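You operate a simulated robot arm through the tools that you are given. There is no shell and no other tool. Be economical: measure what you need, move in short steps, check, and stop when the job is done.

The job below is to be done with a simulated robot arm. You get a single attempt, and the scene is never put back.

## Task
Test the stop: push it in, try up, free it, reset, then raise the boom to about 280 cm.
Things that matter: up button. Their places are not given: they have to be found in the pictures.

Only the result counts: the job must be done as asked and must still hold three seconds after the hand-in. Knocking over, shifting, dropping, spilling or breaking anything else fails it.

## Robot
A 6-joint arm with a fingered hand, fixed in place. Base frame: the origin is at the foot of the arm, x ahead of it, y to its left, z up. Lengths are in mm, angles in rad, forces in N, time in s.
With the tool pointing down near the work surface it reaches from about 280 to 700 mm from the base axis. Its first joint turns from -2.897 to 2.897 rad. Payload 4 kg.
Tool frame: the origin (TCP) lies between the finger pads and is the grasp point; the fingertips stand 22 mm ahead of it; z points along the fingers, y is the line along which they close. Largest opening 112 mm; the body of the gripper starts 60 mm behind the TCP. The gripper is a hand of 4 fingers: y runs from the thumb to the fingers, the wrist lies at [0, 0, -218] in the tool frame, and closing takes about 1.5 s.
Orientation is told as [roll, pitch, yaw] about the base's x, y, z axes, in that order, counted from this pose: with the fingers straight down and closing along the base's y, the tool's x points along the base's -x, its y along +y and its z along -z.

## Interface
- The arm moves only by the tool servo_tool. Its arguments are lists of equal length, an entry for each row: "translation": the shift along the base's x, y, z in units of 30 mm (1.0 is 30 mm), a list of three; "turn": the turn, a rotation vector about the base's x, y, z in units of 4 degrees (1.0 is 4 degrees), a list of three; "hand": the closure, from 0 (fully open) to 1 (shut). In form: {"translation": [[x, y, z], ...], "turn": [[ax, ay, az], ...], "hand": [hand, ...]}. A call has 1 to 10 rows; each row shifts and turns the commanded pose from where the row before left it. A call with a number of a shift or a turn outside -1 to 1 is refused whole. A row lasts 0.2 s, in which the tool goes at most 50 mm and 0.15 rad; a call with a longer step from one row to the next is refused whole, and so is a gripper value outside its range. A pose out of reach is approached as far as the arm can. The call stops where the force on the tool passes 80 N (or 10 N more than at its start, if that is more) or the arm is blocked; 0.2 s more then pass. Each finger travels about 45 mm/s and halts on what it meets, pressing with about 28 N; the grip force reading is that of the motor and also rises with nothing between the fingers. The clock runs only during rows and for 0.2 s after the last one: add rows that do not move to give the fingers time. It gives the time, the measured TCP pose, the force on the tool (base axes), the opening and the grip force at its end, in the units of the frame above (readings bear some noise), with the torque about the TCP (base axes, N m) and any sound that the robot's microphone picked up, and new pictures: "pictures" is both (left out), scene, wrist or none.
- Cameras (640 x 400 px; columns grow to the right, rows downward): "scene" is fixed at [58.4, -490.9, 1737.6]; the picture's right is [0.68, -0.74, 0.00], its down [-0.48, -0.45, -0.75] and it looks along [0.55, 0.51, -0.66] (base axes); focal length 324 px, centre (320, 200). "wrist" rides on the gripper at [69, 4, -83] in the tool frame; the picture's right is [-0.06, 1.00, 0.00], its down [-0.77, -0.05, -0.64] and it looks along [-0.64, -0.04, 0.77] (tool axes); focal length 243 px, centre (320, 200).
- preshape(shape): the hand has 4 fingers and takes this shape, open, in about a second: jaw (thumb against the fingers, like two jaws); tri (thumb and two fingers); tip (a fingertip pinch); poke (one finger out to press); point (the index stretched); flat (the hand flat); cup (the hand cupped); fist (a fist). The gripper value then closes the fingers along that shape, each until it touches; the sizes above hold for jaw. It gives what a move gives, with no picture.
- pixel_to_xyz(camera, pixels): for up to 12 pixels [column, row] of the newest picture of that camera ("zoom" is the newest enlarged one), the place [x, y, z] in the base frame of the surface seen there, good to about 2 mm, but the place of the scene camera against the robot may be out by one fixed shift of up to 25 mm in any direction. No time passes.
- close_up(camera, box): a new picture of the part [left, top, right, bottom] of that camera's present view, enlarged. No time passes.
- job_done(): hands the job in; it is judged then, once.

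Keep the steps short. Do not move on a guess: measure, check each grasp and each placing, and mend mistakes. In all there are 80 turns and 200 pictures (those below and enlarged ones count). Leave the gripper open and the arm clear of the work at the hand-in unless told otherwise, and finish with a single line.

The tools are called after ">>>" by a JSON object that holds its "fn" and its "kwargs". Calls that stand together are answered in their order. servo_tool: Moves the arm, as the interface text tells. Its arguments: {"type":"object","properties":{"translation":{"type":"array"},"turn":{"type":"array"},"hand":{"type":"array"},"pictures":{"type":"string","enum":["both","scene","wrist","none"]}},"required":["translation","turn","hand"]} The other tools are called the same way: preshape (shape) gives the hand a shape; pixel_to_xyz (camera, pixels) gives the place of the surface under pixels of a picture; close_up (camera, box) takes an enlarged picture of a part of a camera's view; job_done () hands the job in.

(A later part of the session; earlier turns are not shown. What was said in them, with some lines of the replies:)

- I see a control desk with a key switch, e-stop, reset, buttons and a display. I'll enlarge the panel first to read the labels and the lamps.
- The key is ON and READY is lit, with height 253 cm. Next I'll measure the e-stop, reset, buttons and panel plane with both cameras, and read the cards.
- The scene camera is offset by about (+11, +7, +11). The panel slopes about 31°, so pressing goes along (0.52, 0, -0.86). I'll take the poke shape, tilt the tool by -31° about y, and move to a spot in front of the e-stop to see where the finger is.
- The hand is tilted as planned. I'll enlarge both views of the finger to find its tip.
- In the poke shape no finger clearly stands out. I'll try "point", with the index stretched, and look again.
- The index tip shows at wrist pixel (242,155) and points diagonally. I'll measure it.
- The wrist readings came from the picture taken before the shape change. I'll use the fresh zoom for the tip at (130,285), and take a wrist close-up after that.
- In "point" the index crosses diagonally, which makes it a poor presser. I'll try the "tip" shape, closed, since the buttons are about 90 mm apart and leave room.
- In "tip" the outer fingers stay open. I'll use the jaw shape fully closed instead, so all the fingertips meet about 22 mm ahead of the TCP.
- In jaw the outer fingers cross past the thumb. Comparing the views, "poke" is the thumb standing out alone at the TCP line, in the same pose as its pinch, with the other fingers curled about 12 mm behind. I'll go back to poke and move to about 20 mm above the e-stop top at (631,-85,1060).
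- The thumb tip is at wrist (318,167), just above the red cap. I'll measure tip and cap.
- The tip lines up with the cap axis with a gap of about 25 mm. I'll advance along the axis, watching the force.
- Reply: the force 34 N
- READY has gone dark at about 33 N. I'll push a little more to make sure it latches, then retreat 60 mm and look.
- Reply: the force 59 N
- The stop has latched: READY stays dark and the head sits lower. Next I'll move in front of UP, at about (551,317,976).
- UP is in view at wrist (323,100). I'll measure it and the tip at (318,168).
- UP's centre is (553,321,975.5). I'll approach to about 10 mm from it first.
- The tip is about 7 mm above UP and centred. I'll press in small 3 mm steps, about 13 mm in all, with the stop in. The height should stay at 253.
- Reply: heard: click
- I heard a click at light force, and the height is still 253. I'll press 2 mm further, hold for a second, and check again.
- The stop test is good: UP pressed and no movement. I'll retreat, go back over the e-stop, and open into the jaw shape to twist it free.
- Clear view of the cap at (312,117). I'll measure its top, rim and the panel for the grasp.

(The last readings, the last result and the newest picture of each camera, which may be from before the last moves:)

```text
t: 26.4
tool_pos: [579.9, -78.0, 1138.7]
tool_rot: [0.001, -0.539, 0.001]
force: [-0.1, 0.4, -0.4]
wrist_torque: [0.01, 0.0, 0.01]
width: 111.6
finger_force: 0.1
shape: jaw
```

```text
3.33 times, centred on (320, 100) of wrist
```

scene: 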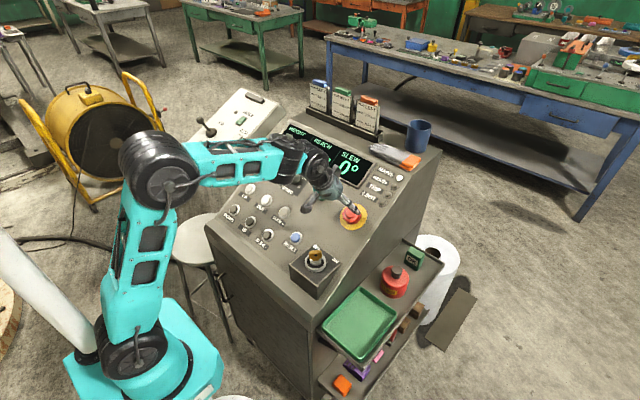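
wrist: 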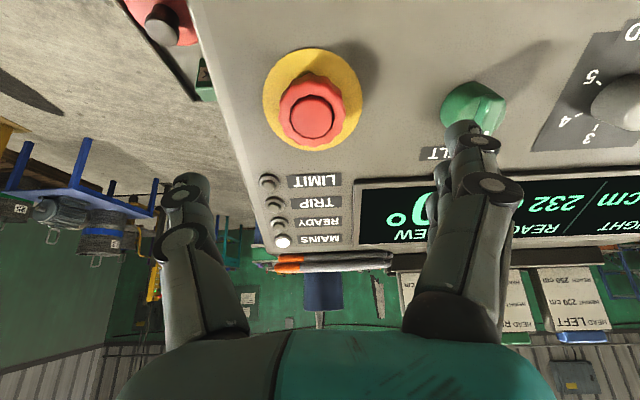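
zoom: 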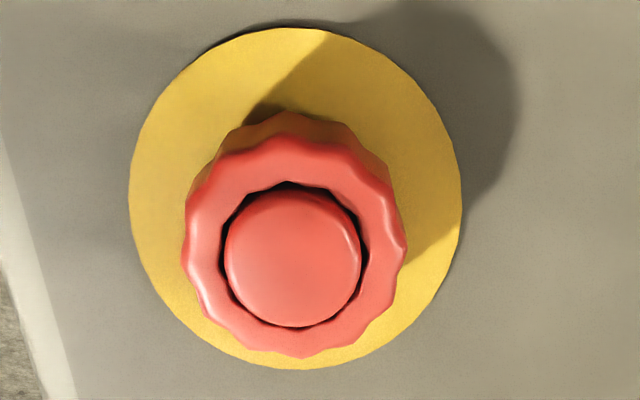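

The cap top is (634.5,-84,1053), radius about 25 mm, and 33 mm above the panel. I'll move the TCP to the cap top, so the fingers straddle the ring with the tips about 11 mm off the panel.

>>> {"fn": "servo_tool", "kwargs": {"translation": [[0.454, -0.05, -0.712], [0.454, -0.05, -0.712], [0.454, -0.05, -0.712], [0.454, -0.05, -0.712], [0, 0, 0]], "turn": [[0, 0, 0], [0, 0, 0], [0, 0, 0], [0, 0, 0], [0, 0, 0]], "hand": [0, 0, 0, 0, 0]}}

>>> {"fn": "close_up", "kwargs": {"camera": "scene", "box": [310, 150, 390, 240]}}

```text
t: 27.6
tool_pos: [634.3, -84.5, 1049.4]
tool_rot: [0.0, -0.542, -0.001]
force: [0.6, -0.3, -0.5]
wrist_torque: [-0.02, 0.0, 0.01]
width: 111.8
finger_force: 0.0
shape: jaw
```

scene: 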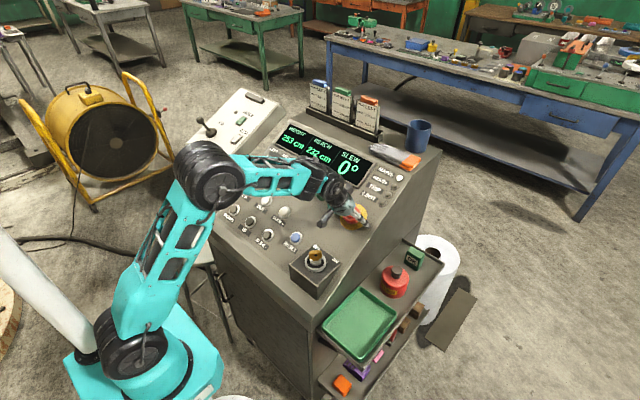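
wrist: 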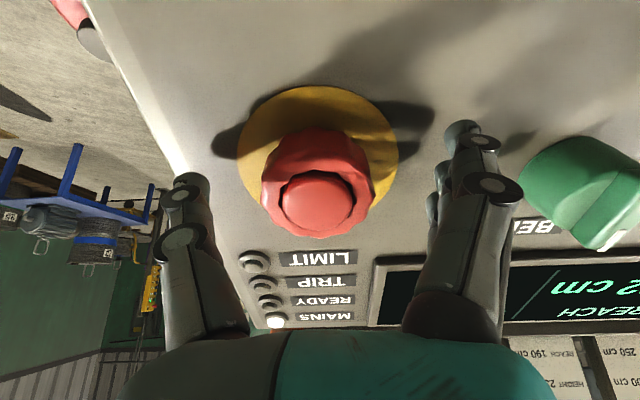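

```text
4.44 times, centred on (350, 195) of scene
```

zoom: 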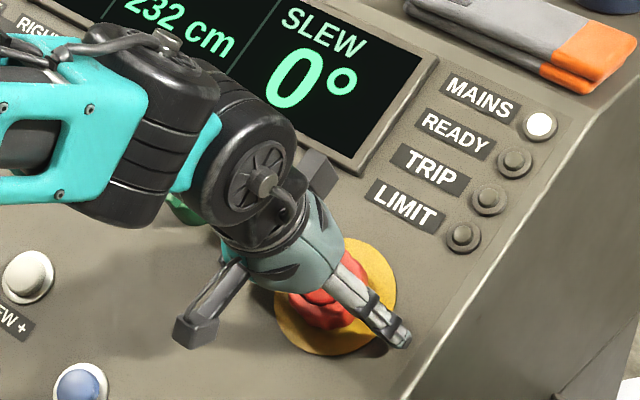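

The fingers straddle the cap with no contact. I'll close on it.

>>> {"fn": "servo_tool", "kwargs": {"translation": [[0, 0, 0], [0, 0, 0], [0, 0, 0], [0, 0, 0], [0, 0, 0], [0, 0, 0], [0, 0, 0], [0, 0, 0]], "turn": [[0, 0, 0], [0, 0, 0], [0, 0, 0], [0, 0, 0], [0, 0, 0], [0, 0, 0], [0, 0, 0], [0, 0, 0]], "hand": [1, 1, 1, 1, 1, 1, 1, 1]}}

>>> {"fn": "close_up", "kwargs": {"camera": "wrist", "box": [180, 80, 500, 280]}}

```text
t: 29.4
tool_pos: [633.6, -84.0, 1049.0]
tool_rot: [0.001, -0.541, -0.001]
force: [-1.1, -0.1, -2.1]
wrist_torque: [0.07, 0.03, -0.02]
width: 41.6
finger_force: 27.9
shape: jaw
```

scene: 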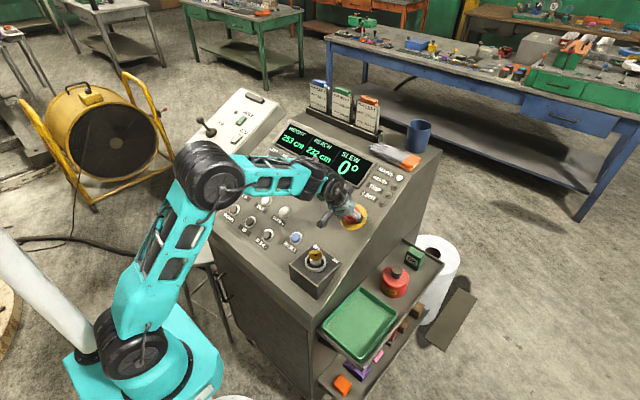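
wrist: 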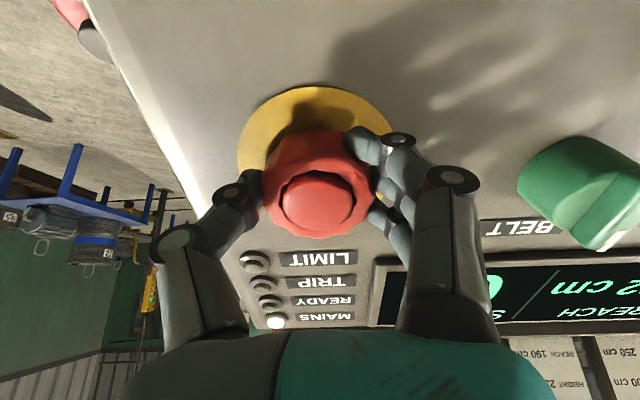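

```text
2.00 times, centred on (340, 180) of wrist
```

zoom: 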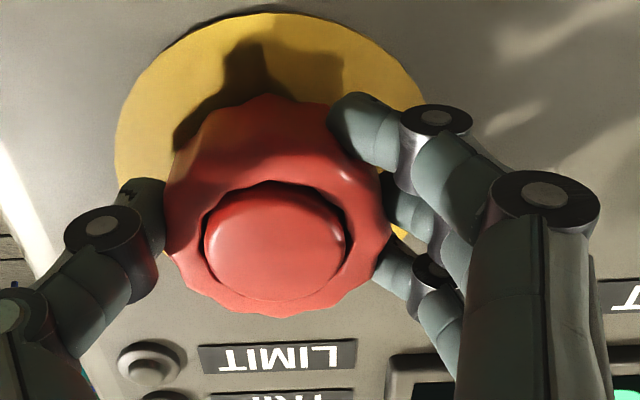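

Firm grip at 41.6 mm. I'll twist clockwise (seen from the front) about the cap axis, 10 rows of about 4°.

>>> {"fn": "servo_tool", "kwargs": {"translation": [[0, 0, 0], [0, 0, 0], [0, 0, 0], [0, 0, 0], [0, 0, 0], [0, 0, 0], [0, 0, 0], [0, 0, 0], [0, 0, 0], [0, 0, 0]], "turn": [[0.515, 0, -0.857], [0.515, 0, -0.857], [0.515, 0, -0.857], [0.515, 0, -0.857], [0.515, 0, -0.857], [0.515, 0, -0.857], [0.515, 0, -0.857], [0.515, 0, -0.857], [0.515, 0, -0.857], [0.515, 0, -0.857]], "hand": [1, 1, 1, 1, 1, 1, 1, 1, 1, 1]}}

>>> {"fn": "close_up", "kwargs": {"camera": "wrist", "box": [180, 80, 500, 280]}}

>>> {"fn": "close_up", "kwargs": {"camera": "scene", "box": [310, 150, 410, 240]}}

```text
t: 31.6
tool_pos: [633.5, -82.4, 1052.5]
tool_rot: [0.371, -0.407, -0.773]
force: [-11.9, 19.0, 1.5]
wrist_torque: [0.34, 0.05, 0.28]
width: 40.7
finger_force: 28.0
shape: jaw
```

scene: 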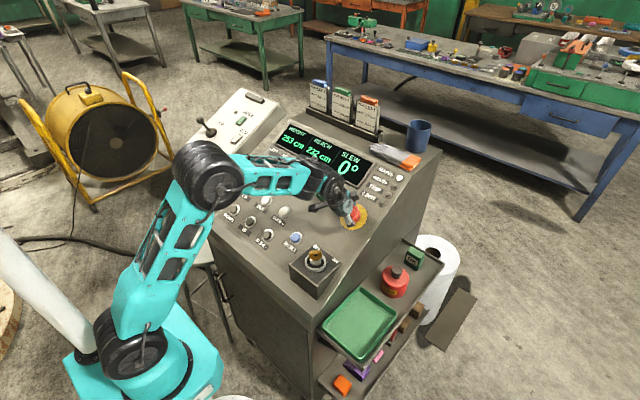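
wrist: 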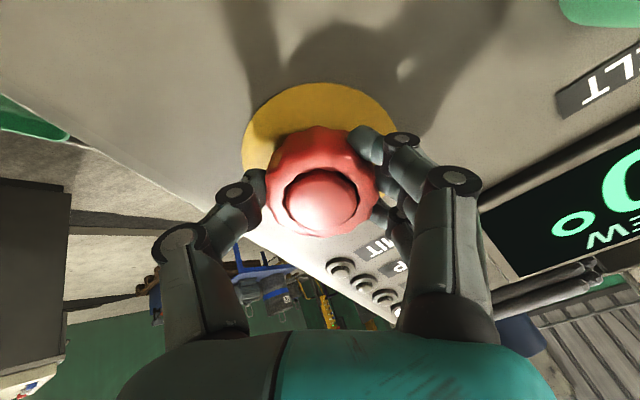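

```text
2.00 times, centred on (340, 180) of wrist
```

zoom: 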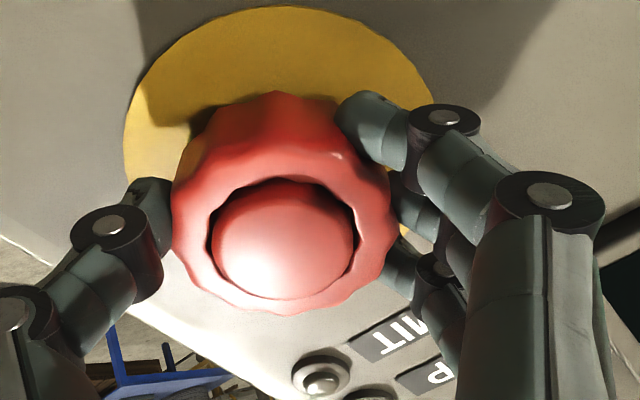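

```text
4.44 times, centred on (360, 195) of scene
```

zoom: 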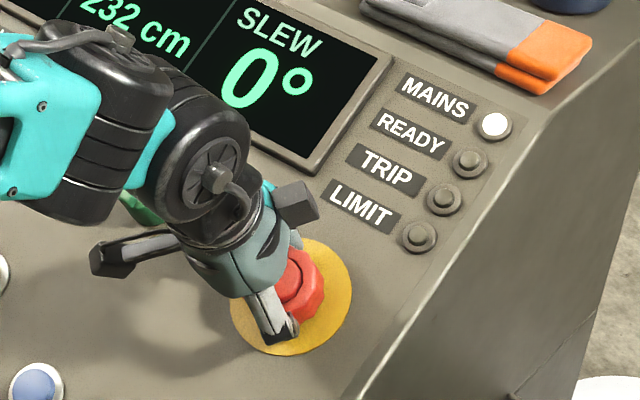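

The tool was pushed up about 3 mm, so the cap may have popped out. I'll open the fingers and measure the cap.

>>> {"fn": "servo_tool", "kwargs": {"translation": [[0, 0, 0], [0, 0, 0], [0, 0, 0], [0, 0, 0], [0, 0, 0], [0, 0, 0], [0, 0, 0]], "turn": [[0, 0, 0], [0, 0, 0], [0, 0, 0], [0, 0, 0], [0, 0, 0], [0, 0, 0], [0, 0, 0]], "hand": [0, 0, 0, 0, 0, 0, 0]}}

>>> {"fn": "pixel_to_xyz", "kwargs": {"camera": "wrist", "pixels": [[318, 195], [310, 190], [325, 200]]}}

>>> {"fn": "close_up", "kwargs": {"camera": "wrist", "box": [180, 80, 500, 280]}}

```text
t: 33.2
tool_pos: [634.6, -83.5, 1051.9]
tool_rot: [0.371, -0.408, -0.776]
force: [1.2, 0.4, -0.2]
wrist_torque: [0.0, -0.04, 0.0]
width: 111.8
finger_force: 0.0
shape: jaw
```

scene: 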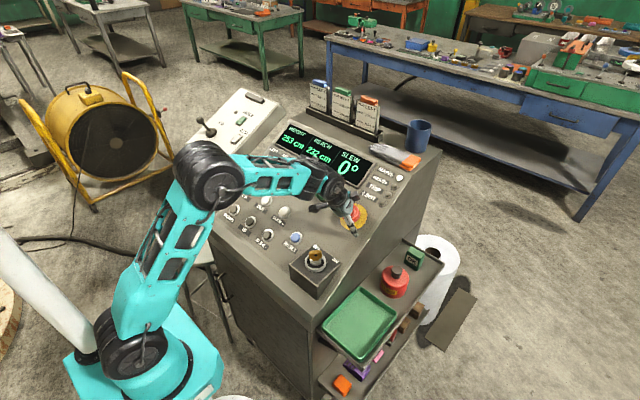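
wrist: 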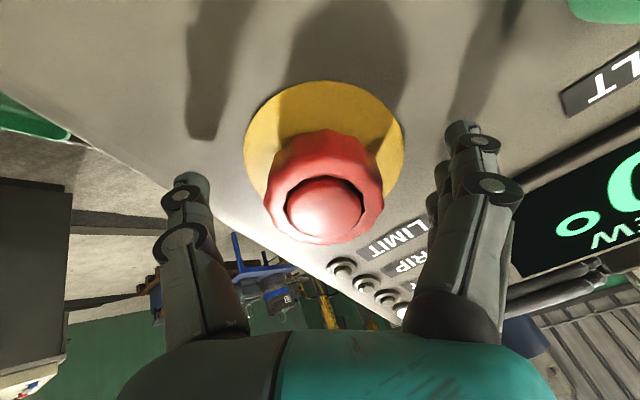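

```text
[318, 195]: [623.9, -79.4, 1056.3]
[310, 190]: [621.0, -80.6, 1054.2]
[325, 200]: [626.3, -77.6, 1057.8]
```

```text
2.00 times, centred on (340, 180) of wrist
```

zoom: 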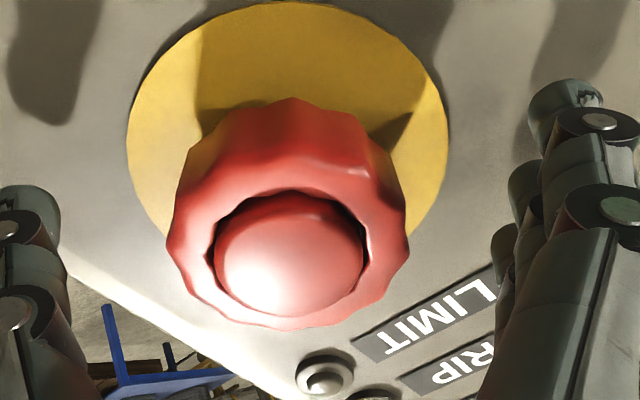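

The cap is back at its original height, so the stop is free. I'll retreat, untwist, and switch to poke for RESET.

>>> {"fn": "servo_tool", "kwargs": {"translation": [[-0.515, 0, 0.857], [-0.515, 0, 0.857], [-0.515, 0, 0.857], [0, 0, 0]], "turn": [[0, 0, 0], [0, 0, 0], [0, 0, 0], [0, 0, 0]], "hand": [0, 0, 0, 0], "pictures": "none"}}

>>> {"fn": "servo_tool", "kwargs": {"translation": [[-0.3, 0.4, 0], [-0.3, 0.4, 0], [-0.3, 0.4, 0], [-0.3, 0.4, 0], [-0.3, 0.4, 0], [-0.3, 0.4, 0], [-0.3, 0.4, 0], [-0.3, 0.4, 0], [-0.3, 0.4, 0], [-0.3, 0.4, 0]], "turn": [[-0.515, 0, 0.857], [-0.515, 0, 0.857], [-0.515, 0, 0.857], [-0.515, 0, 0.857], [-0.515, 0, 0.857], [-0.515, 0, 0.857], [-0.515, 0, 0.857], [-0.515, 0, 0.857], [-0.515, 0, 0.857], [-0.515, 0, 0.857]], "hand": [0, 0, 0, 0, 0, 0, 0, 0, 0, 0], "pictures": "none"}}

>>> {"fn": "preshape", "kwargs": {"shape": "poke"}}

>>> {"fn": "servo_tool", "kwargs": {"translation": [[-0.48, 0, -0.4], [-0.48, 0, -0.4], [0, 0, 0]], "turn": [[0, 0, 0], [0, 0, 0], [0, 0, 0]], "hand": [0, 0, 0]}}

```text
t: 34.2
tool_pos: [587.5, -85.1, 1130.8]
tool_rot: [0.366, -0.407, -0.775]
force: [0.0, -0.7, -0.4]
wrist_torque: [0.05, 0.0, 0.0]
width: 112.1
finger_force: 0.1
shape: jaw
```

```text
t: 36.4
tool_pos: [495.9, 35.2, 1130.0]
tool_rot: [-0.001, -0.542, 0.001]
force: [-0.5, 0.5, 0.2]
wrist_torque: [0.04, -0.04, 0.01]
width: 111.9
finger_force: 0.0
shape: jaw
```

```text
t: 37.3
tool_pos: [496.2, 34.4, 1129.8]
tool_rot: [0.001, -0.54, 0.0]
force: [-0.8, 0.0, 0.1]
wrist_torque: [0.01, -0.02, 0.01]
width: 0.0
finger_force: 0.0
shape: poke
```

```text
t: 38.1
tool_pos: [468.3, 36.6, 1105.8]
tool_rot: [-0.001, -0.542, 0.0]
force: [-0.8, -0.1, -0.1]
wrist_torque: [0.02, -0.02, 0.02]
width: 0.0
finger_force: 0.0
shape: poke
```

scene: 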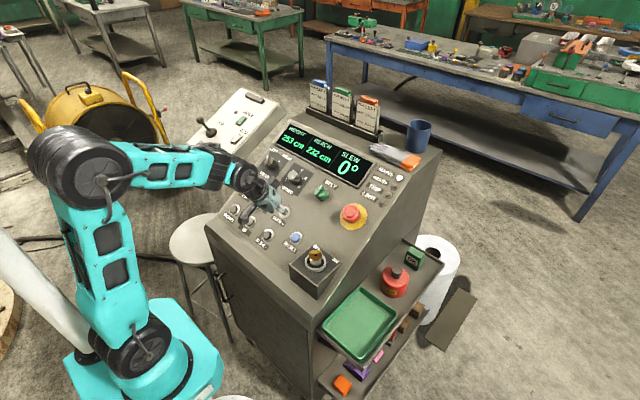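
wrist: 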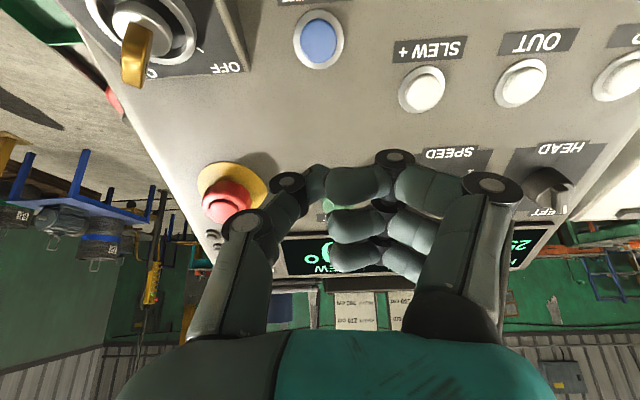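

The blue RESET is at wrist (319,42). I'll measure it and check the key box clearance.

>>> {"fn": "pixel_to_xyz", "kwargs": {"camera": "wrist", "pixels": [[318, 41], [303, 40], [334, 43], [318, 58], [230, 70], [137, 30], [245, 68], [420, 90]]}}

```text
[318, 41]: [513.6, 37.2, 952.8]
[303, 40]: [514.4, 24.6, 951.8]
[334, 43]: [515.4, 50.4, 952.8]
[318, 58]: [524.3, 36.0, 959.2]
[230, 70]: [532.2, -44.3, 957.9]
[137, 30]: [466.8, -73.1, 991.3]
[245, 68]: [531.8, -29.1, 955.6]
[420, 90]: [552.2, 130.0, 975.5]
```

RESET's centre is (514,37,953). I'll approach to about 10 mm from it.

>>> {"fn": "servo_tool", "kwargs": {"translation": [[0.162, 0.004, -0.697], [0.162, 0.004, -0.697], [0.162, 0.004, -0.697], [0.162, 0.004, -0.697], [0.162, 0.004, -0.697], [0.162, 0.004, -0.697], [0, 0, 0]], "turn": [[0, 0, 0], [0, 0, 0], [0, 0, 0], [0, 0, 0], [0, 0, 0], [0, 0, 0], [0, 0, 0]], "hand": [0, 0, 0, 0, 0, 0, 0]}}

>>> {"fn": "close_up", "kwargs": {"camera": "scene", "box": [250, 180, 350, 280]}}

```text
t: 39.7
tool_pos: [495.6, 34.2, 977.0]
tool_rot: [-0.001, -0.541, 0.001]
force: [0.1, 0.1, -0.5]
wrist_torque: [-0.01, 0.01, -0.01]
width: 0.1
finger_force: 0.1
shape: poke
```

scene: 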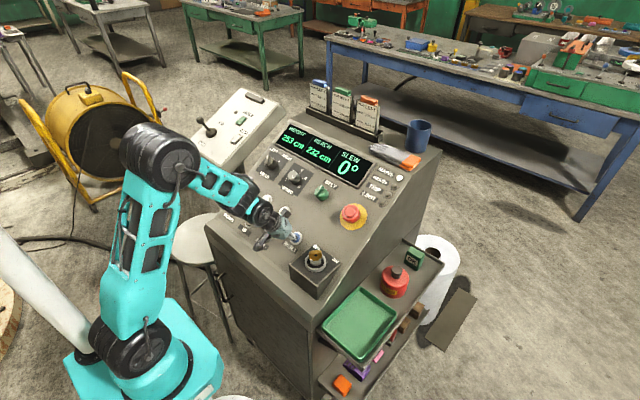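
wrist: 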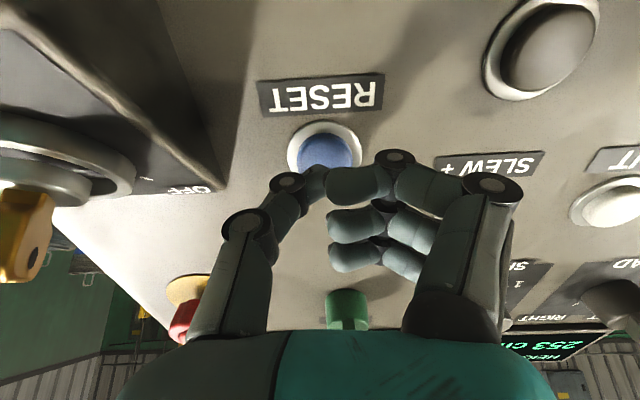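

```text
4.00 times, centred on (300, 230) of scene
```

zoom: 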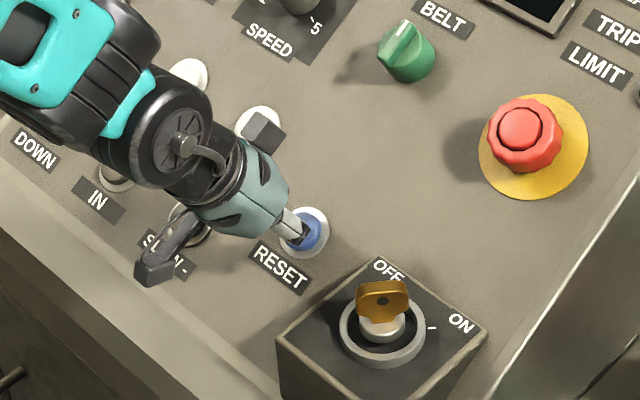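

It is about 3 mm short in x and y, so I'll correct that and press in 3 mm steps.

>>> {"fn": "servo_tool", "kwargs": {"translation": [[0.06, 0.1, 0], [0.0515, 0, -0.0857], [0.0515, 0, -0.0857], [0.0515, 0, -0.0857], [0.0515, 0, -0.0857], [0, 0, 0]], "turn": [[0, 0, 0], [0, 0, 0], [0, 0, 0], [0, 0, 0], [0, 0, 0], [0, 0, 0]], "hand": [0, 0, 0, 0, 0, 0], "pictures": "scene"}}

>>> {"fn": "close_up", "kwargs": {"camera": "scene", "box": [240, 110, 420, 260]}}

```text
t: 41.1
tool_pos: [504.2, 38.4, 968.5]
tool_rot: [0.0, -0.544, 0.0]
force: [-2.0, 0.2, 2.2]
wrist_torque: [0.0, 0.0, 0.02]
width: 0.1
finger_force: 0.2
shape: poke
```

scene: 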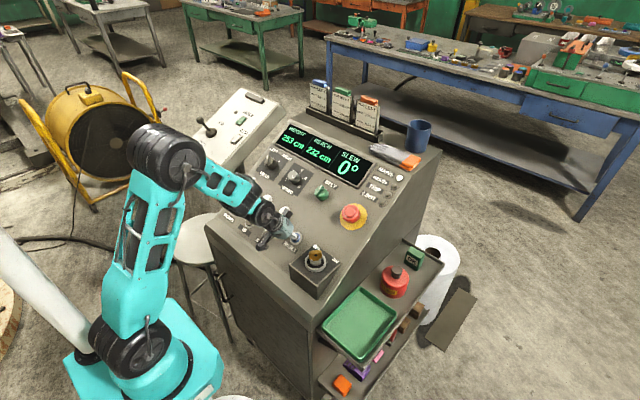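

```text
2.67 times, centred on (330, 185) of scene
```

zoom: 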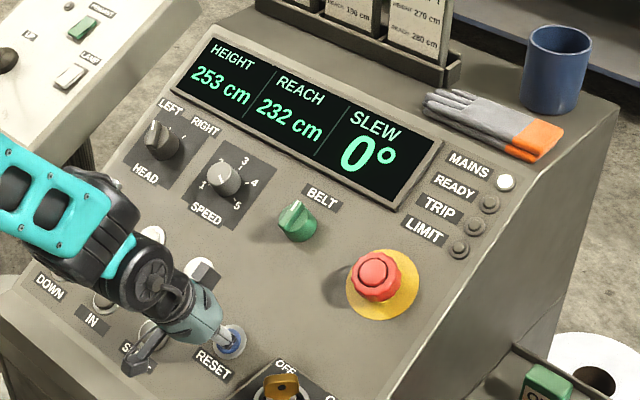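

There was no click and READY is still dark, so I'll press 4 mm further.

>>> {"fn": "servo_tool", "kwargs": {"translation": [[0.034, 0, -0.057], [0.034, 0, -0.057], [0, 0, 0], [0, 0, 0]], "turn": [[0, 0, 0], [0, 0, 0], [0, 0, 0], [0, 0, 0]], "hand": [0, 0, 0, 0], "pictures": "none"}}

>>> {"fn": "close_up", "kwargs": {"camera": "scene", "box": [240, 110, 420, 260]}}

```text
t: 42.1
tool_pos: [506.5, 38.5, 966.9]
tool_rot: [-0.001, -0.544, 0.0]
force: [-6.7, -2.6, 7.8]
wrist_torque: [-0.03, 0.03, -0.05]
width: 0.0
finger_force: 0.1
shape: poke
heard: click
```

```text
2.67 times, centred on (330, 185) of scene
```

zoom: 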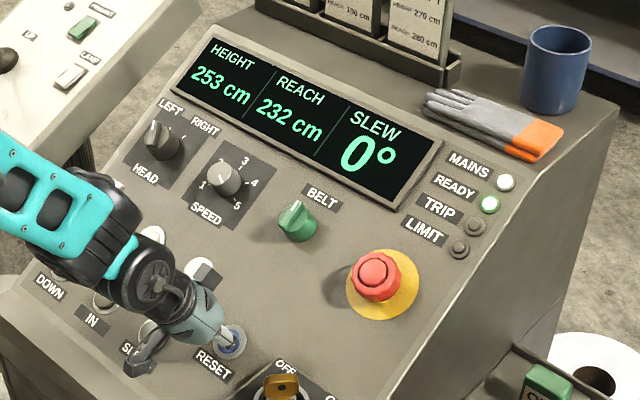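

There was a click and READY is lit, so the reset is done. I'll retreat and move over UP, stopping about 10 mm short.

>>> {"fn": "servo_tool", "kwargs": {"translation": [[-0.515, 0, 0.857], [-0.515, 0, 0.857], [-0.515, 0, 0.857]], "turn": [[0, 0, 0], [0, 0, 0], [0, 0, 0]], "hand": [0, 0, 0], "pictures": "none"}}

>>> {"fn": "servo_tool", "kwargs": {"translation": [[0.135, 0.942, 0.063], [0.135, 0.942, 0.063], [0.135, 0.942, 0.063], [0.135, 0.942, 0.063], [0.135, 0.942, 0.063], [0.135, 0.942, 0.063], [0.135, 0.942, 0.063], [0.135, 0.942, 0.063], [0.135, 0.942, 0.063], [0.135, 0.942, 0.063]], "turn": [[0, 0, 0], [0, 0, 0], [0, 0, 0], [0, 0, 0], [0, 0, 0], [0, 0, 0], [0, 0, 0], [0, 0, 0], [0, 0, 0], [0, 0, 0]], "hand": [0, 0, 0, 0, 0, 0, 0, 0, 0, 0], "pictures": "none"}}

>>> {"fn": "servo_tool", "kwargs": {"translation": [[0.4, 0, -0.667], [0.4, 0, -0.667], [0.4, 0, -0.667], [0, 0, 0]], "turn": [[0, 0, 0], [0, 0, 0], [0, 0, 0], [0, 0, 0]], "hand": [0, 0, 0, 0]}}

>>> {"fn": "close_up", "kwargs": {"camera": "scene", "box": [220, 110, 400, 240]}}

```text
t: 42.9
tool_pos: [457.8, 40.4, 1044.0]
tool_rot: [-0.002, -0.542, 0.0]
force: [0.0, 0.8, -0.3]
wrist_torque: [-0.02, 0.0, -0.01]
width: 0.2
finger_force: 0.1
shape: poke
```

```text
t: 45.1
tool_pos: [500.2, 322.2, 1061.2]
tool_rot: [0.0, -0.541, 0.001]
force: [-0.1, 0.6, 0.2]
wrist_torque: [0.01, 0.02, 0.01]
width: 0.1
finger_force: 0.1
shape: poke
```

```text
t: 46.1
tool_pos: [538.7, 321.1, 1000.5]
tool_rot: [-0.001, -0.539, 0.0]
force: [0.7, -0.4, 1.0]
wrist_torque: [0.0, 0.04, 0.0]
width: 0.0
finger_force: 0.1
shape: poke
```

scene: 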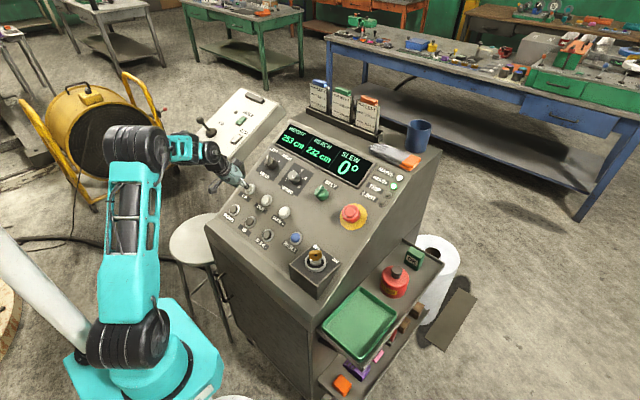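
wrist: 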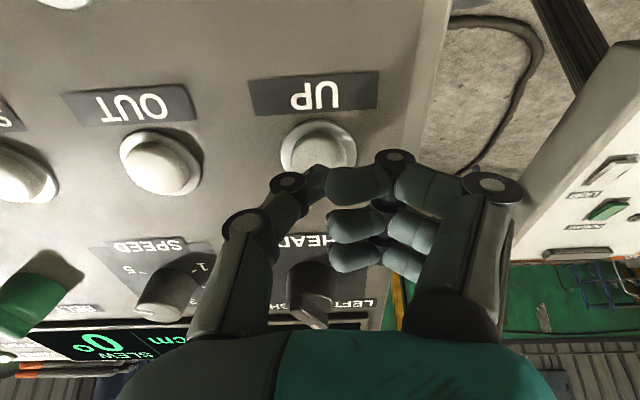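

```text
3.08 times, centred on (310, 175) of scene
```

zoom: 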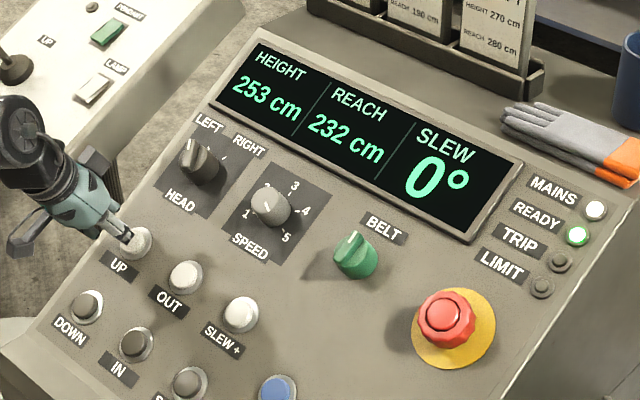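

READY is lit and I'm in place. I'll do a short trial pulse: 12 mm in, then straight back, and read the height.

>>> {"fn": "servo_tool", "kwargs": {"translation": [[0.0515, 0, -0.0857], [0.0515, 0, -0.0857], [0.0515, 0, -0.0857], [0.0515, 0, -0.0857], [-0.172, 0, 0.286]], "turn": [[0, 0, 0], [0, 0, 0], [0, 0, 0], [0, 0, 0], [0, 0, 0]], "hand": [0, 0, 0, 0, 0], "pictures": "none"}}

>>> {"fn": "close_up", "kwargs": {"camera": "scene", "box": [260, 110, 410, 210]}}

```text
t: 47.3
tool_pos: [539.1, 321.1, 999.5]
tool_rot: [-0.001, -0.54, 0.0]
force: [0.8, 0.0, 0.0]
wrist_torque: [0.0, 0.02, 0.0]
width: 0.0
finger_force: 0.0
shape: poke
heard: click
```

```text
4.00 times, centred on (335, 160) of scene
```

zoom: 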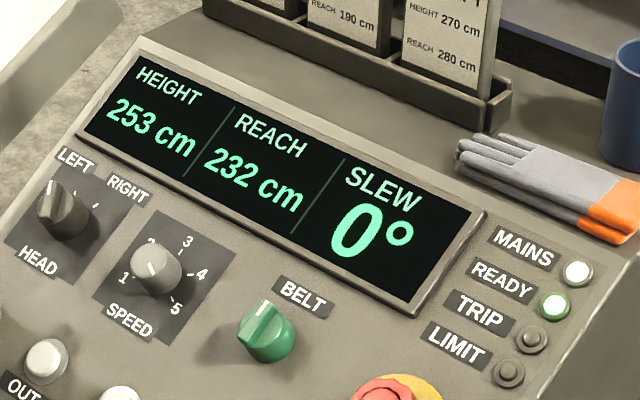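

I heard the click, but the pulse was too short to move anything. I'll hold about 0.6 s this time.

>>> {"fn": "servo_tool", "kwargs": {"translation": [[0.086, 0, -0.143], [0.12, 0, -0.2], [0, 0, 0], [0, 0, 0], [-0.206, 0, 0.343]], "turn": [[0, 0, 0], [0, 0, 0], [0, 0, 0], [0, 0, 0], [0, 0, 0]], "hand": [0, 0, 0, 0, 0], "pictures": "none"}}

>>> {"fn": "close_up", "kwargs": {"camera": "scene", "box": [260, 110, 410, 210]}}

```text
t: 48.5
tool_pos: [539.1, 322.0, 1000.6]
tool_rot: [0.0, -0.541, 0.001]
force: [-0.1, 0.2, 0.0]
wrist_torque: [0.04, -0.03, 0.01]
width: 0.1
finger_force: 0.1
shape: poke
heard: click
```

```text
4.00 times, centred on (335, 160) of scene
```

zoom: 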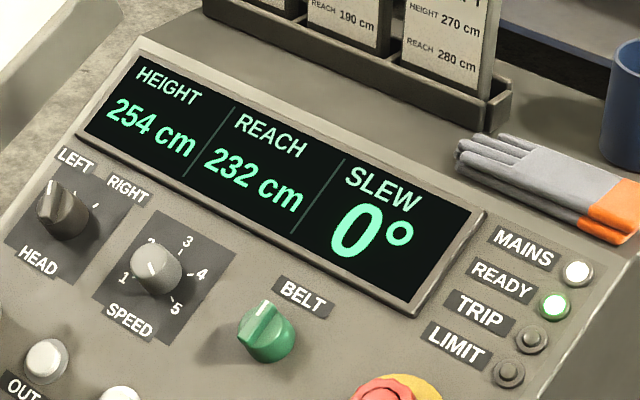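

It moves up: 254. The clock runs only during rows, so I can hold the button and read between calls. I'll press and hold for about 1.6 s.

>>> {"fn": "servo_tool", "kwargs": {"translation": [[0.086, 0, -0.143], [0.12, 0, -0.2], [0, 0, 0], [0, 0, 0], [0, 0, 0], [0, 0, 0], [0, 0, 0], [0, 0, 0], [0, 0, 0]], "turn": [[0, 0, 0], [0, 0, 0], [0, 0, 0], [0, 0, 0], [0, 0, 0], [0, 0, 0], [0, 0, 0], [0, 0, 0], [0, 0, 0]], "hand": [0, 0, 0, 0, 0, 0, 0, 0, 0], "pictures": "none"}}

>>> {"fn": "close_up", "kwargs": {"camera": "scene", "box": [260, 110, 410, 210]}}

```text
t: 50.5
tool_pos: [543.5, 322.4, 989.9]
tool_rot: [0.0, -0.544, -0.002]
force: [-0.7, -0.4, 3.1]
wrist_torque: [-0.02, -0.02, 0.0]
width: 0.2
finger_force: 0.1
shape: poke
heard: click
```

```text
4.00 times, centred on (335, 160) of scene
```

zoom: 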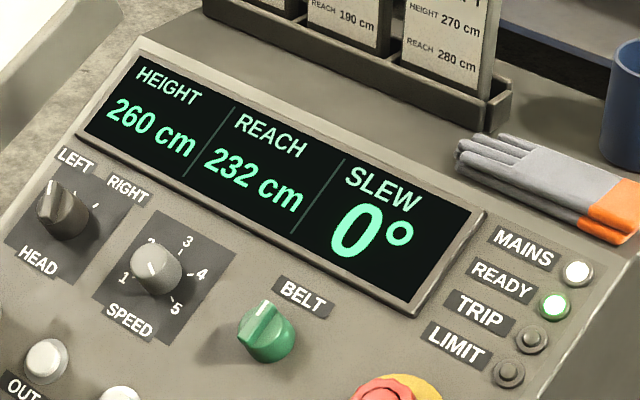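

The height is 260 and rising about 4–5 cm/s. I'll hold 1.6 s more.

>>> {"fn": "servo_tool", "kwargs": {"translation": [[0, 0, 0], [0, 0, 0], [0, 0, 0], [0, 0, 0], [0, 0, 0], [0, 0, 0], [0, 0, 0]], "turn": [[0, 0, 0], [0, 0, 0], [0, 0, 0], [0, 0, 0], [0, 0, 0], [0, 0, 0], [0, 0, 0]], "hand": [0, 0, 0, 0, 0, 0, 0], "pictures": "none"}}

>>> {"fn": "close_up", "kwargs": {"camera": "scene", "box": [260, 110, 410, 210]}}

```text
t: 52.1
tool_pos: [543.4, 322.7, 989.5]
tool_rot: [-0.001, -0.542, -0.001]
force: [-0.6, -0.6, 4.5]
wrist_torque: [0.02, -0.02, -0.02]
width: 0.0
finger_force: 0.0
shape: poke
```

```text
4.00 times, centred on (335, 160) of scene
```

zoom: 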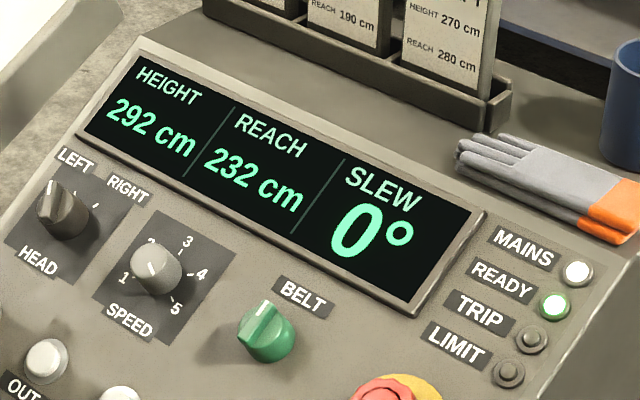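

The speed ramped up and it overshot to 292. I'll release now and see where it settles, then correct with DOWN.

>>> {"fn": "servo_tool", "kwargs": {"translation": [[-0.3, 0, 0.5], [-0.515, 0, 0.857], [0, 0, 0], [0, 0, 0], [0, 0, 0]], "turn": [[0, 0, 0], [0, 0, 0], [0, 0, 0], [0, 0, 0], [0, 0, 0]], "hand": [0, 0, 0, 0, 0], "pictures": "none"}}

>>> {"fn": "close_up", "kwargs": {"camera": "scene", "box": [260, 110, 410, 210]}}

```text
t: 53.3
tool_pos: [520.0, 320.6, 1031.8]
tool_rot: [0.002, -0.54, 0.001]
force: [0.1, 0.2, 0.2]
wrist_torque: [0.01, 0.02, -0.01]
width: 0.0
finger_force: 0.0
shape: poke
```

```text
4.00 times, centred on (335, 160) of scene
```

zoom: 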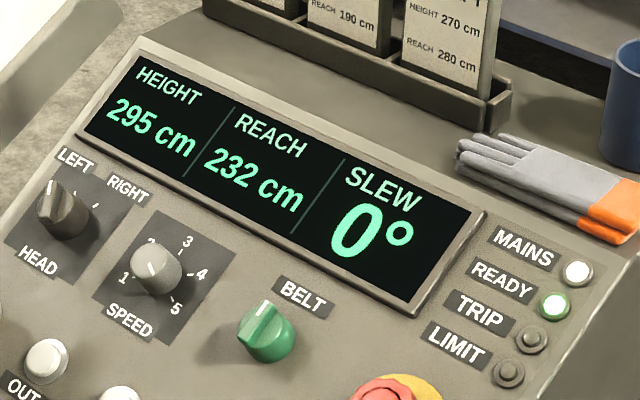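

It settled at 295, so it must come down 15 cm. I'll move to hover over DOWN, near (474,316,927).

>>> {"fn": "servo_tool", "kwargs": {"translation": [[-0.65, -0.02, -0.43], [-0.65, -0.02, -0.43], [-0.65, -0.02, -0.43], [-0.65, -0.02, -0.43], [0, 0, 0]], "turn": [[0, 0, 0], [0, 0, 0], [0, 0, 0], [0, 0, 0], [0, 0, 0]], "hand": [0, 0, 0, 0, 0]}}

>>> {"fn": "close_up", "kwargs": {"camera": "scene", "box": [200, 110, 380, 240]}}

>>> {"fn": "pixel_to_xyz", "kwargs": {"camera": "wrist", "pixels": [[320, 100], [320, 115], [320, 130], [305, 110], [335, 110]]}}

```text
t: 54.5
tool_pos: [443.1, 317.5, 979.7]
tool_rot: [-0.001, -0.543, -0.001]
force: [-0.4, 0.1, -0.5]
wrist_torque: [0.02, 0.0, -0.04]
width: 0.0
finger_force: 0.1
shape: poke
```

scene: 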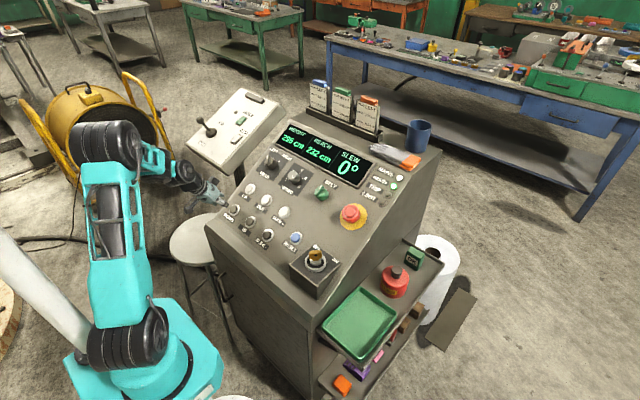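
wrist: 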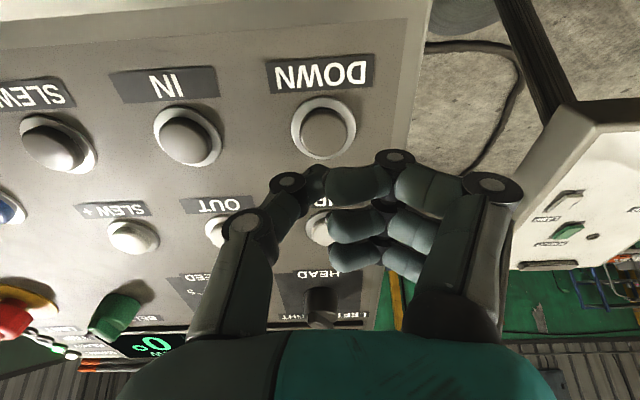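

```text
3.08 times, centred on (290, 175) of scene
```

zoom: 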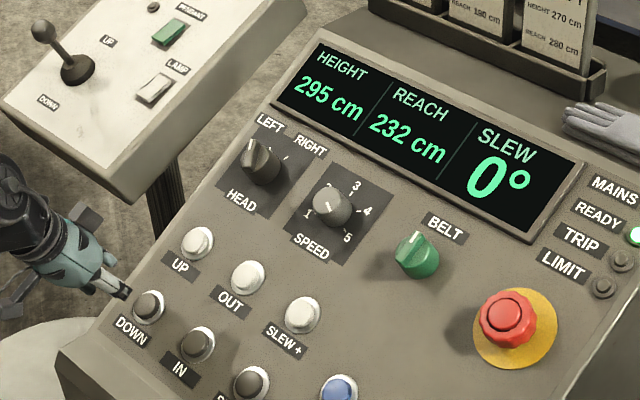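

```text
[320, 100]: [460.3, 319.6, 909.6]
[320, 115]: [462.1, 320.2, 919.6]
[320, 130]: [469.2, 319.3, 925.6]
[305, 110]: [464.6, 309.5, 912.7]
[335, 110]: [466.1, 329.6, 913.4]
```

DOWN's centre is about (471,321,926). I'll close to about 8 mm, then press and hold about 1 s, and read.

>>> {"fn": "servo_tool", "kwargs": {"translation": [[0.208, 0.058, -0.46], [0.208, 0.058, -0.46], [0, 0, 0]], "turn": [[0, 0, 0], [0, 0, 0], [0, 0, 0]], "hand": [0, 0, 0], "pictures": "wrist"}}

>>> {"fn": "close_up", "kwargs": {"camera": "wrist", "box": [220, 60, 420, 220]}}

```text
t: 55.3
tool_pos: [455.7, 319.5, 951.6]
tool_rot: [0.0, -0.544, 0.001]
force: [0.8, 0.4, 0.5]
wrist_torque: [-0.03, -0.02, 0.01]
width: 0.0
finger_force: 0.1
shape: poke
```

wrist: 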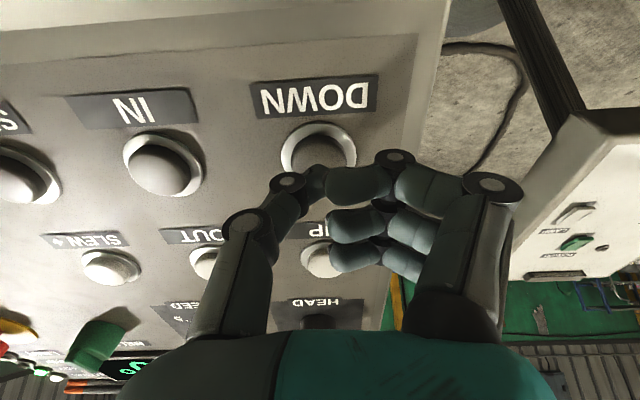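

```text
2.50 times, centred on (320, 140) of wrist
```

zoom: 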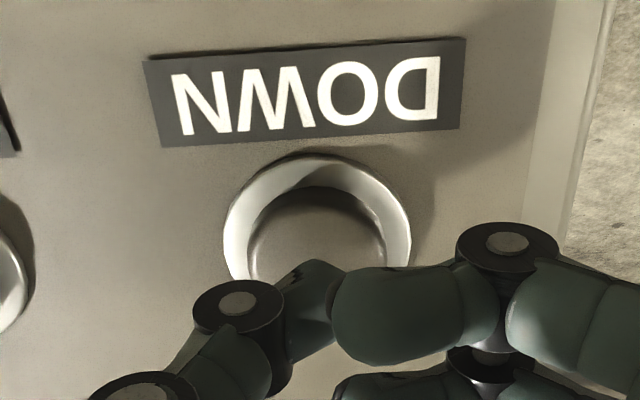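

The view is aligned just as it was over UP. I'll press 12 mm and hold about 0.8 s, then read while still holding.

>>> {"fn": "servo_tool", "kwargs": {"translation": [[0.086, 0, -0.143], [0.12, 0, -0.2], [0, 0, 0], [0, 0, 0], [0, 0, 0]], "turn": [[0, 0, 0], [0, 0, 0], [0, 0, 0], [0, 0, 0], [0, 0, 0]], "hand": [0, 0, 0, 0, 0], "pictures": "none"}}

>>> {"fn": "close_up", "kwargs": {"camera": "scene", "box": [260, 110, 410, 210]}}

```text
t: 56.5
tool_pos: [460.5, 321.6, 941.2]
tool_rot: [-0.001, -0.542, -0.001]
force: [-1.1, -1.5, 2.9]
wrist_torque: [-0.01, -0.01, -0.03]
width: 0.0
finger_force: 0.1
shape: poke
heard: click
```

```text
4.00 times, centred on (335, 160) of scene
```

zoom: 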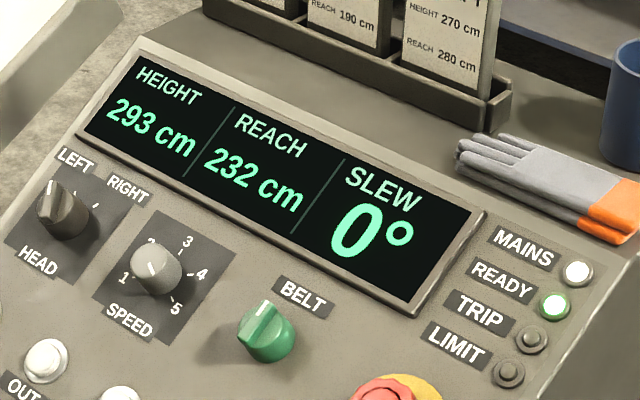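

293 and falling slowly. I'll hold about 0.6 s more.

>>> {"fn": "servo_tool", "kwargs": {"translation": [[0, 0, 0], [0, 0, 0]], "turn": [[0, 0, 0], [0, 0, 0]], "hand": [0, 0], "pictures": "none"}}

>>> {"fn": "close_up", "kwargs": {"camera": "scene", "box": [260, 110, 410, 210]}}

```text
t: 57.1
tool_pos: [460.4, 321.1, 939.4]
tool_rot: [-0.001, -0.542, 0.0]
force: [-1.7, -1.7, 3.6]
wrist_torque: [-0.03, -0.04, -0.03]
width: 0.0
finger_force: 0.1
shape: poke
```

```text
4.00 times, centred on (335, 160) of scene
```

zoom: 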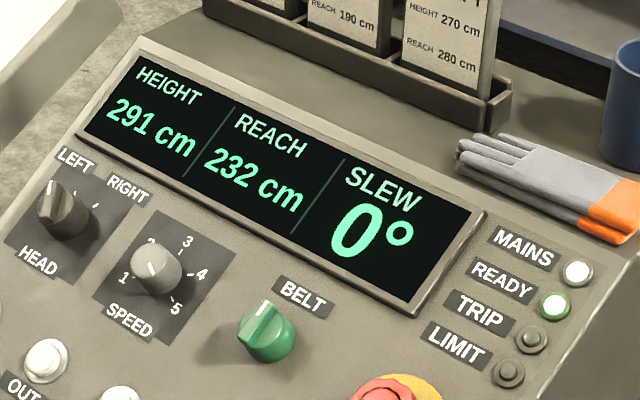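

291. I'll release now, before it speeds up, and read where it settles.

>>> {"fn": "servo_tool", "kwargs": {"translation": [[0, 0, 0], [-0.206, 0, 0.343], [0, 0, 0], [0, 0, 0]], "turn": [[0, 0, 0], [0, 0, 0], [0, 0, 0], [0, 0, 0]], "hand": [0, 0, 0, 0], "pictures": "none"}}

>>> {"fn": "close_up", "kwargs": {"camera": "scene", "box": [260, 110, 410, 210]}}

```text
t: 58.1
tool_pos: [452.6, 321.7, 950.5]
tool_rot: [0.0, -0.541, 0.0]
force: [0.3, -0.2, 0.5]
wrist_torque: [-0.01, -0.01, 0.0]
width: 0.0
finger_force: 0.1
shape: poke
```

```text
4.00 times, centred on (335, 160) of scene
```

zoom: 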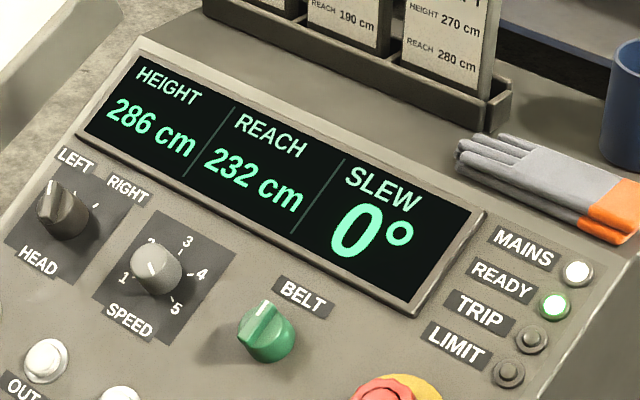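

It settled at 286, so 6 cm to go. I'll press again with a hold of about 1.1 s and release in the same call.

>>> {"fn": "servo_tool", "kwargs": {"translation": [[0.086, 0, -0.143], [0.12, 0, -0.2], [0, 0, 0], [0, 0, 0], [0, 0, 0], [0, 0, 0], [0, 0, 0], [-0.206, 0, 0.343], [0, 0, 0], [0, 0, 0]], "turn": [[0, 0, 0], [0, 0, 0], [0, 0, 0], [0, 0, 0], [0, 0, 0], [0, 0, 0], [0, 0, 0], [0, 0, 0], [0, 0, 0], [0, 0, 0]], "hand": [0, 0, 0, 0, 0, 0, 0, 0, 0, 0], "pictures": "none"}}

>>> {"fn": "close_up", "kwargs": {"camera": "scene", "box": [260, 110, 410, 210]}}

```text
t: 60.3
tool_pos: [455.7, 321.8, 950.0]
tool_rot: [0.0, -0.541, 0.0]
force: [-0.9, -0.1, 0.1]
wrist_torque: [0.0, 0.04, 0.0]
width: 0.0
finger_force: 0.0
shape: poke
heard: click
```

```text
4.00 times, centred on (335, 160) of scene
```

zoom: 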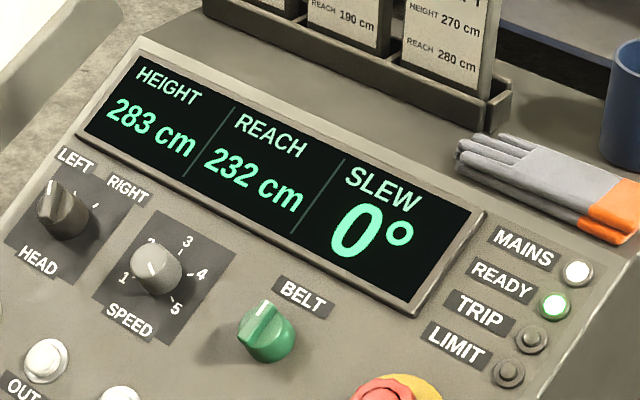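

283. I'll send the same pulse once more, for about -3.

>>> {"fn": "servo_tool", "kwargs": {"translation": [[0.086, 0, -0.143], [0.12, 0, -0.2], [0, 0, 0], [0, 0, 0], [0, 0, 0], [0, 0, 0], [0, 0, 0], [-0.206, 0, 0.343], [0, 0, 0], [0, 0, 0]], "turn": [[0, 0, 0], [0, 0, 0], [0, 0, 0], [0, 0, 0], [0, 0, 0], [0, 0, 0], [0, 0, 0], [0, 0, 0], [0, 0, 0], [0, 0, 0]], "hand": [0, 0, 0, 0, 0, 0, 0, 0, 0, 0], "pictures": "none"}}

>>> {"fn": "close_up", "kwargs": {"camera": "scene", "box": [260, 110, 410, 210]}}

```text
t: 62.5
tool_pos: [454.4, 323.0, 948.8]
tool_rot: [0.001, -0.541, 0.0]
force: [0.3, 0.2, 0.4]
wrist_torque: [0.0, -0.02, 0.0]
width: 0.0
finger_force: 0.1
shape: poke
heard: click
```

```text
4.00 times, centred on (335, 160) of scene
```

zoom: 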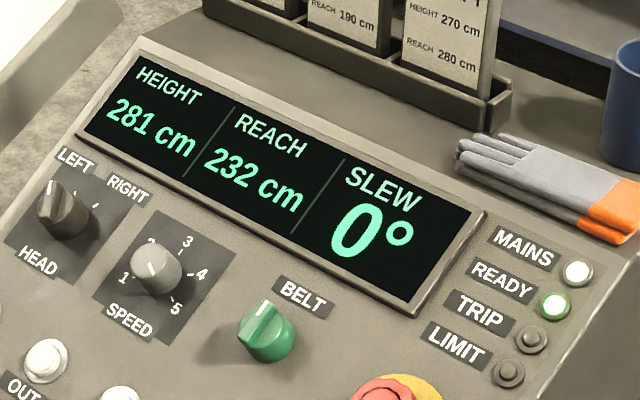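

281. I'll give one short pulse, like the one that earlier gave 1 cm.

>>> {"fn": "servo_tool", "kwargs": {"translation": [[0.086, 0, -0.143], [0.12, 0, -0.2], [0, 0, 0], [0, 0, 0], [-0.206, 0, 0.343], [0, 0, 0], [0, 0, 0]], "turn": [[0, 0, 0], [0, 0, 0], [0, 0, 0], [0, 0, 0], [0, 0, 0], [0, 0, 0], [0, 0, 0]], "hand": [0, 0, 0, 0, 0, 0, 0], "pictures": "none"}}

>>> {"fn": "servo_tool", "kwargs": {"translation": [[-0.515, 0, 0.857], [-0.515, 0, 0.857], [-0.515, 0, 0.857], [-0.515, 0, 0.857], [0, 0, 0.9], [0, 0, 0.9]], "turn": [[0, 0, 0], [0, 0, 0], [0, 0, 0], [0, 0, 0], [0, 0, 0], [0, 0, 0]], "hand": [0, 0, 0, 0, 0, 0], "pictures": "none"}}

>>> {"fn": "preshape", "kwargs": {"shape": "jaw"}}

>>> {"fn": "servo_tool", "kwargs": {"translation": [[0, 0, 0], [0, 0, 0]], "turn": [[0, 0, 0], [0, 0, 0]], "hand": [0, 0], "pictures": "scene"}}

>>> {"fn": "close_up", "kwargs": {"camera": "scene", "box": [220, 110, 410, 240]}}

```text
t: 64.1
tool_pos: [453.5, 323.0, 950.8]
tool_rot: [0.0, -0.541, 0.0]
force: [1.0, -0.2, -0.4]
wrist_torque: [-0.01, 0.01, 0.01]
width: 0.0
finger_force: 0.0
shape: poke
heard: click
```

```text
t: 65.5
tool_pos: [395.2, 322.5, 1107.2]
tool_rot: [0.001, -0.54, -0.001]
force: [-0.2, -0.6, -0.6]
wrist_torque: [-0.04, -0.01, 0.01]
width: 0.0
finger_force: 0.1
shape: poke
```

```text
t: 66.4
tool_pos: [393.5, 322.4, 1106.0]
tool_rot: [-0.001, -0.54, 0.0]
force: [0.9, 0.6, -0.4]
wrist_torque: [-0.01, 0.04, -0.02]
width: 111.8
finger_force: 0.0
shape: jaw
```

```text
t: 67.0
tool_pos: [395.0, 323.8, 1106.3]
tool_rot: [0.0, -0.54, -0.001]
force: [-0.1, 0.1, 0.4]
wrist_torque: [0.02, 0.0, 0.03]
width: 111.8
finger_force: 0.1
shape: jaw
```

scene: 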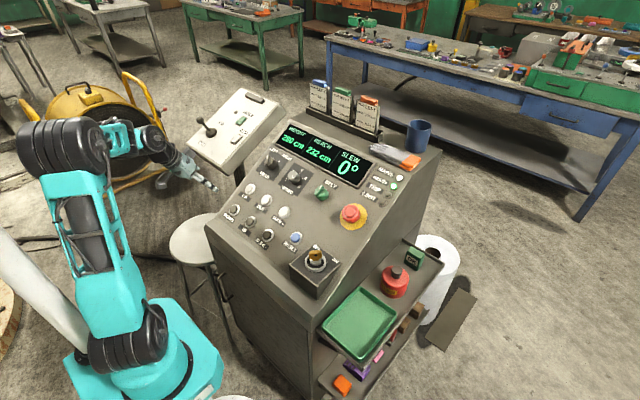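

```text
3.08 times, centred on (315, 175) of scene
```

zoom: 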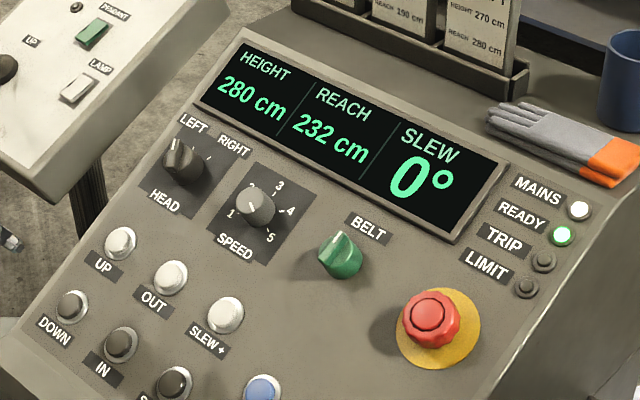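

The display reads 280 cm, READY is lit, the stop is out, the hand is open and the arm is clear. I'll hand in.

>>> {"fn": "job_done", "kwargs": {}}

```text
The job is handed in.
```

Stop tested (pushed in, UP did nothing, twisted free, reset) and the boom now reads 280 cm; it overshot to 295 cm on the way up and I brought it back with DOWN.
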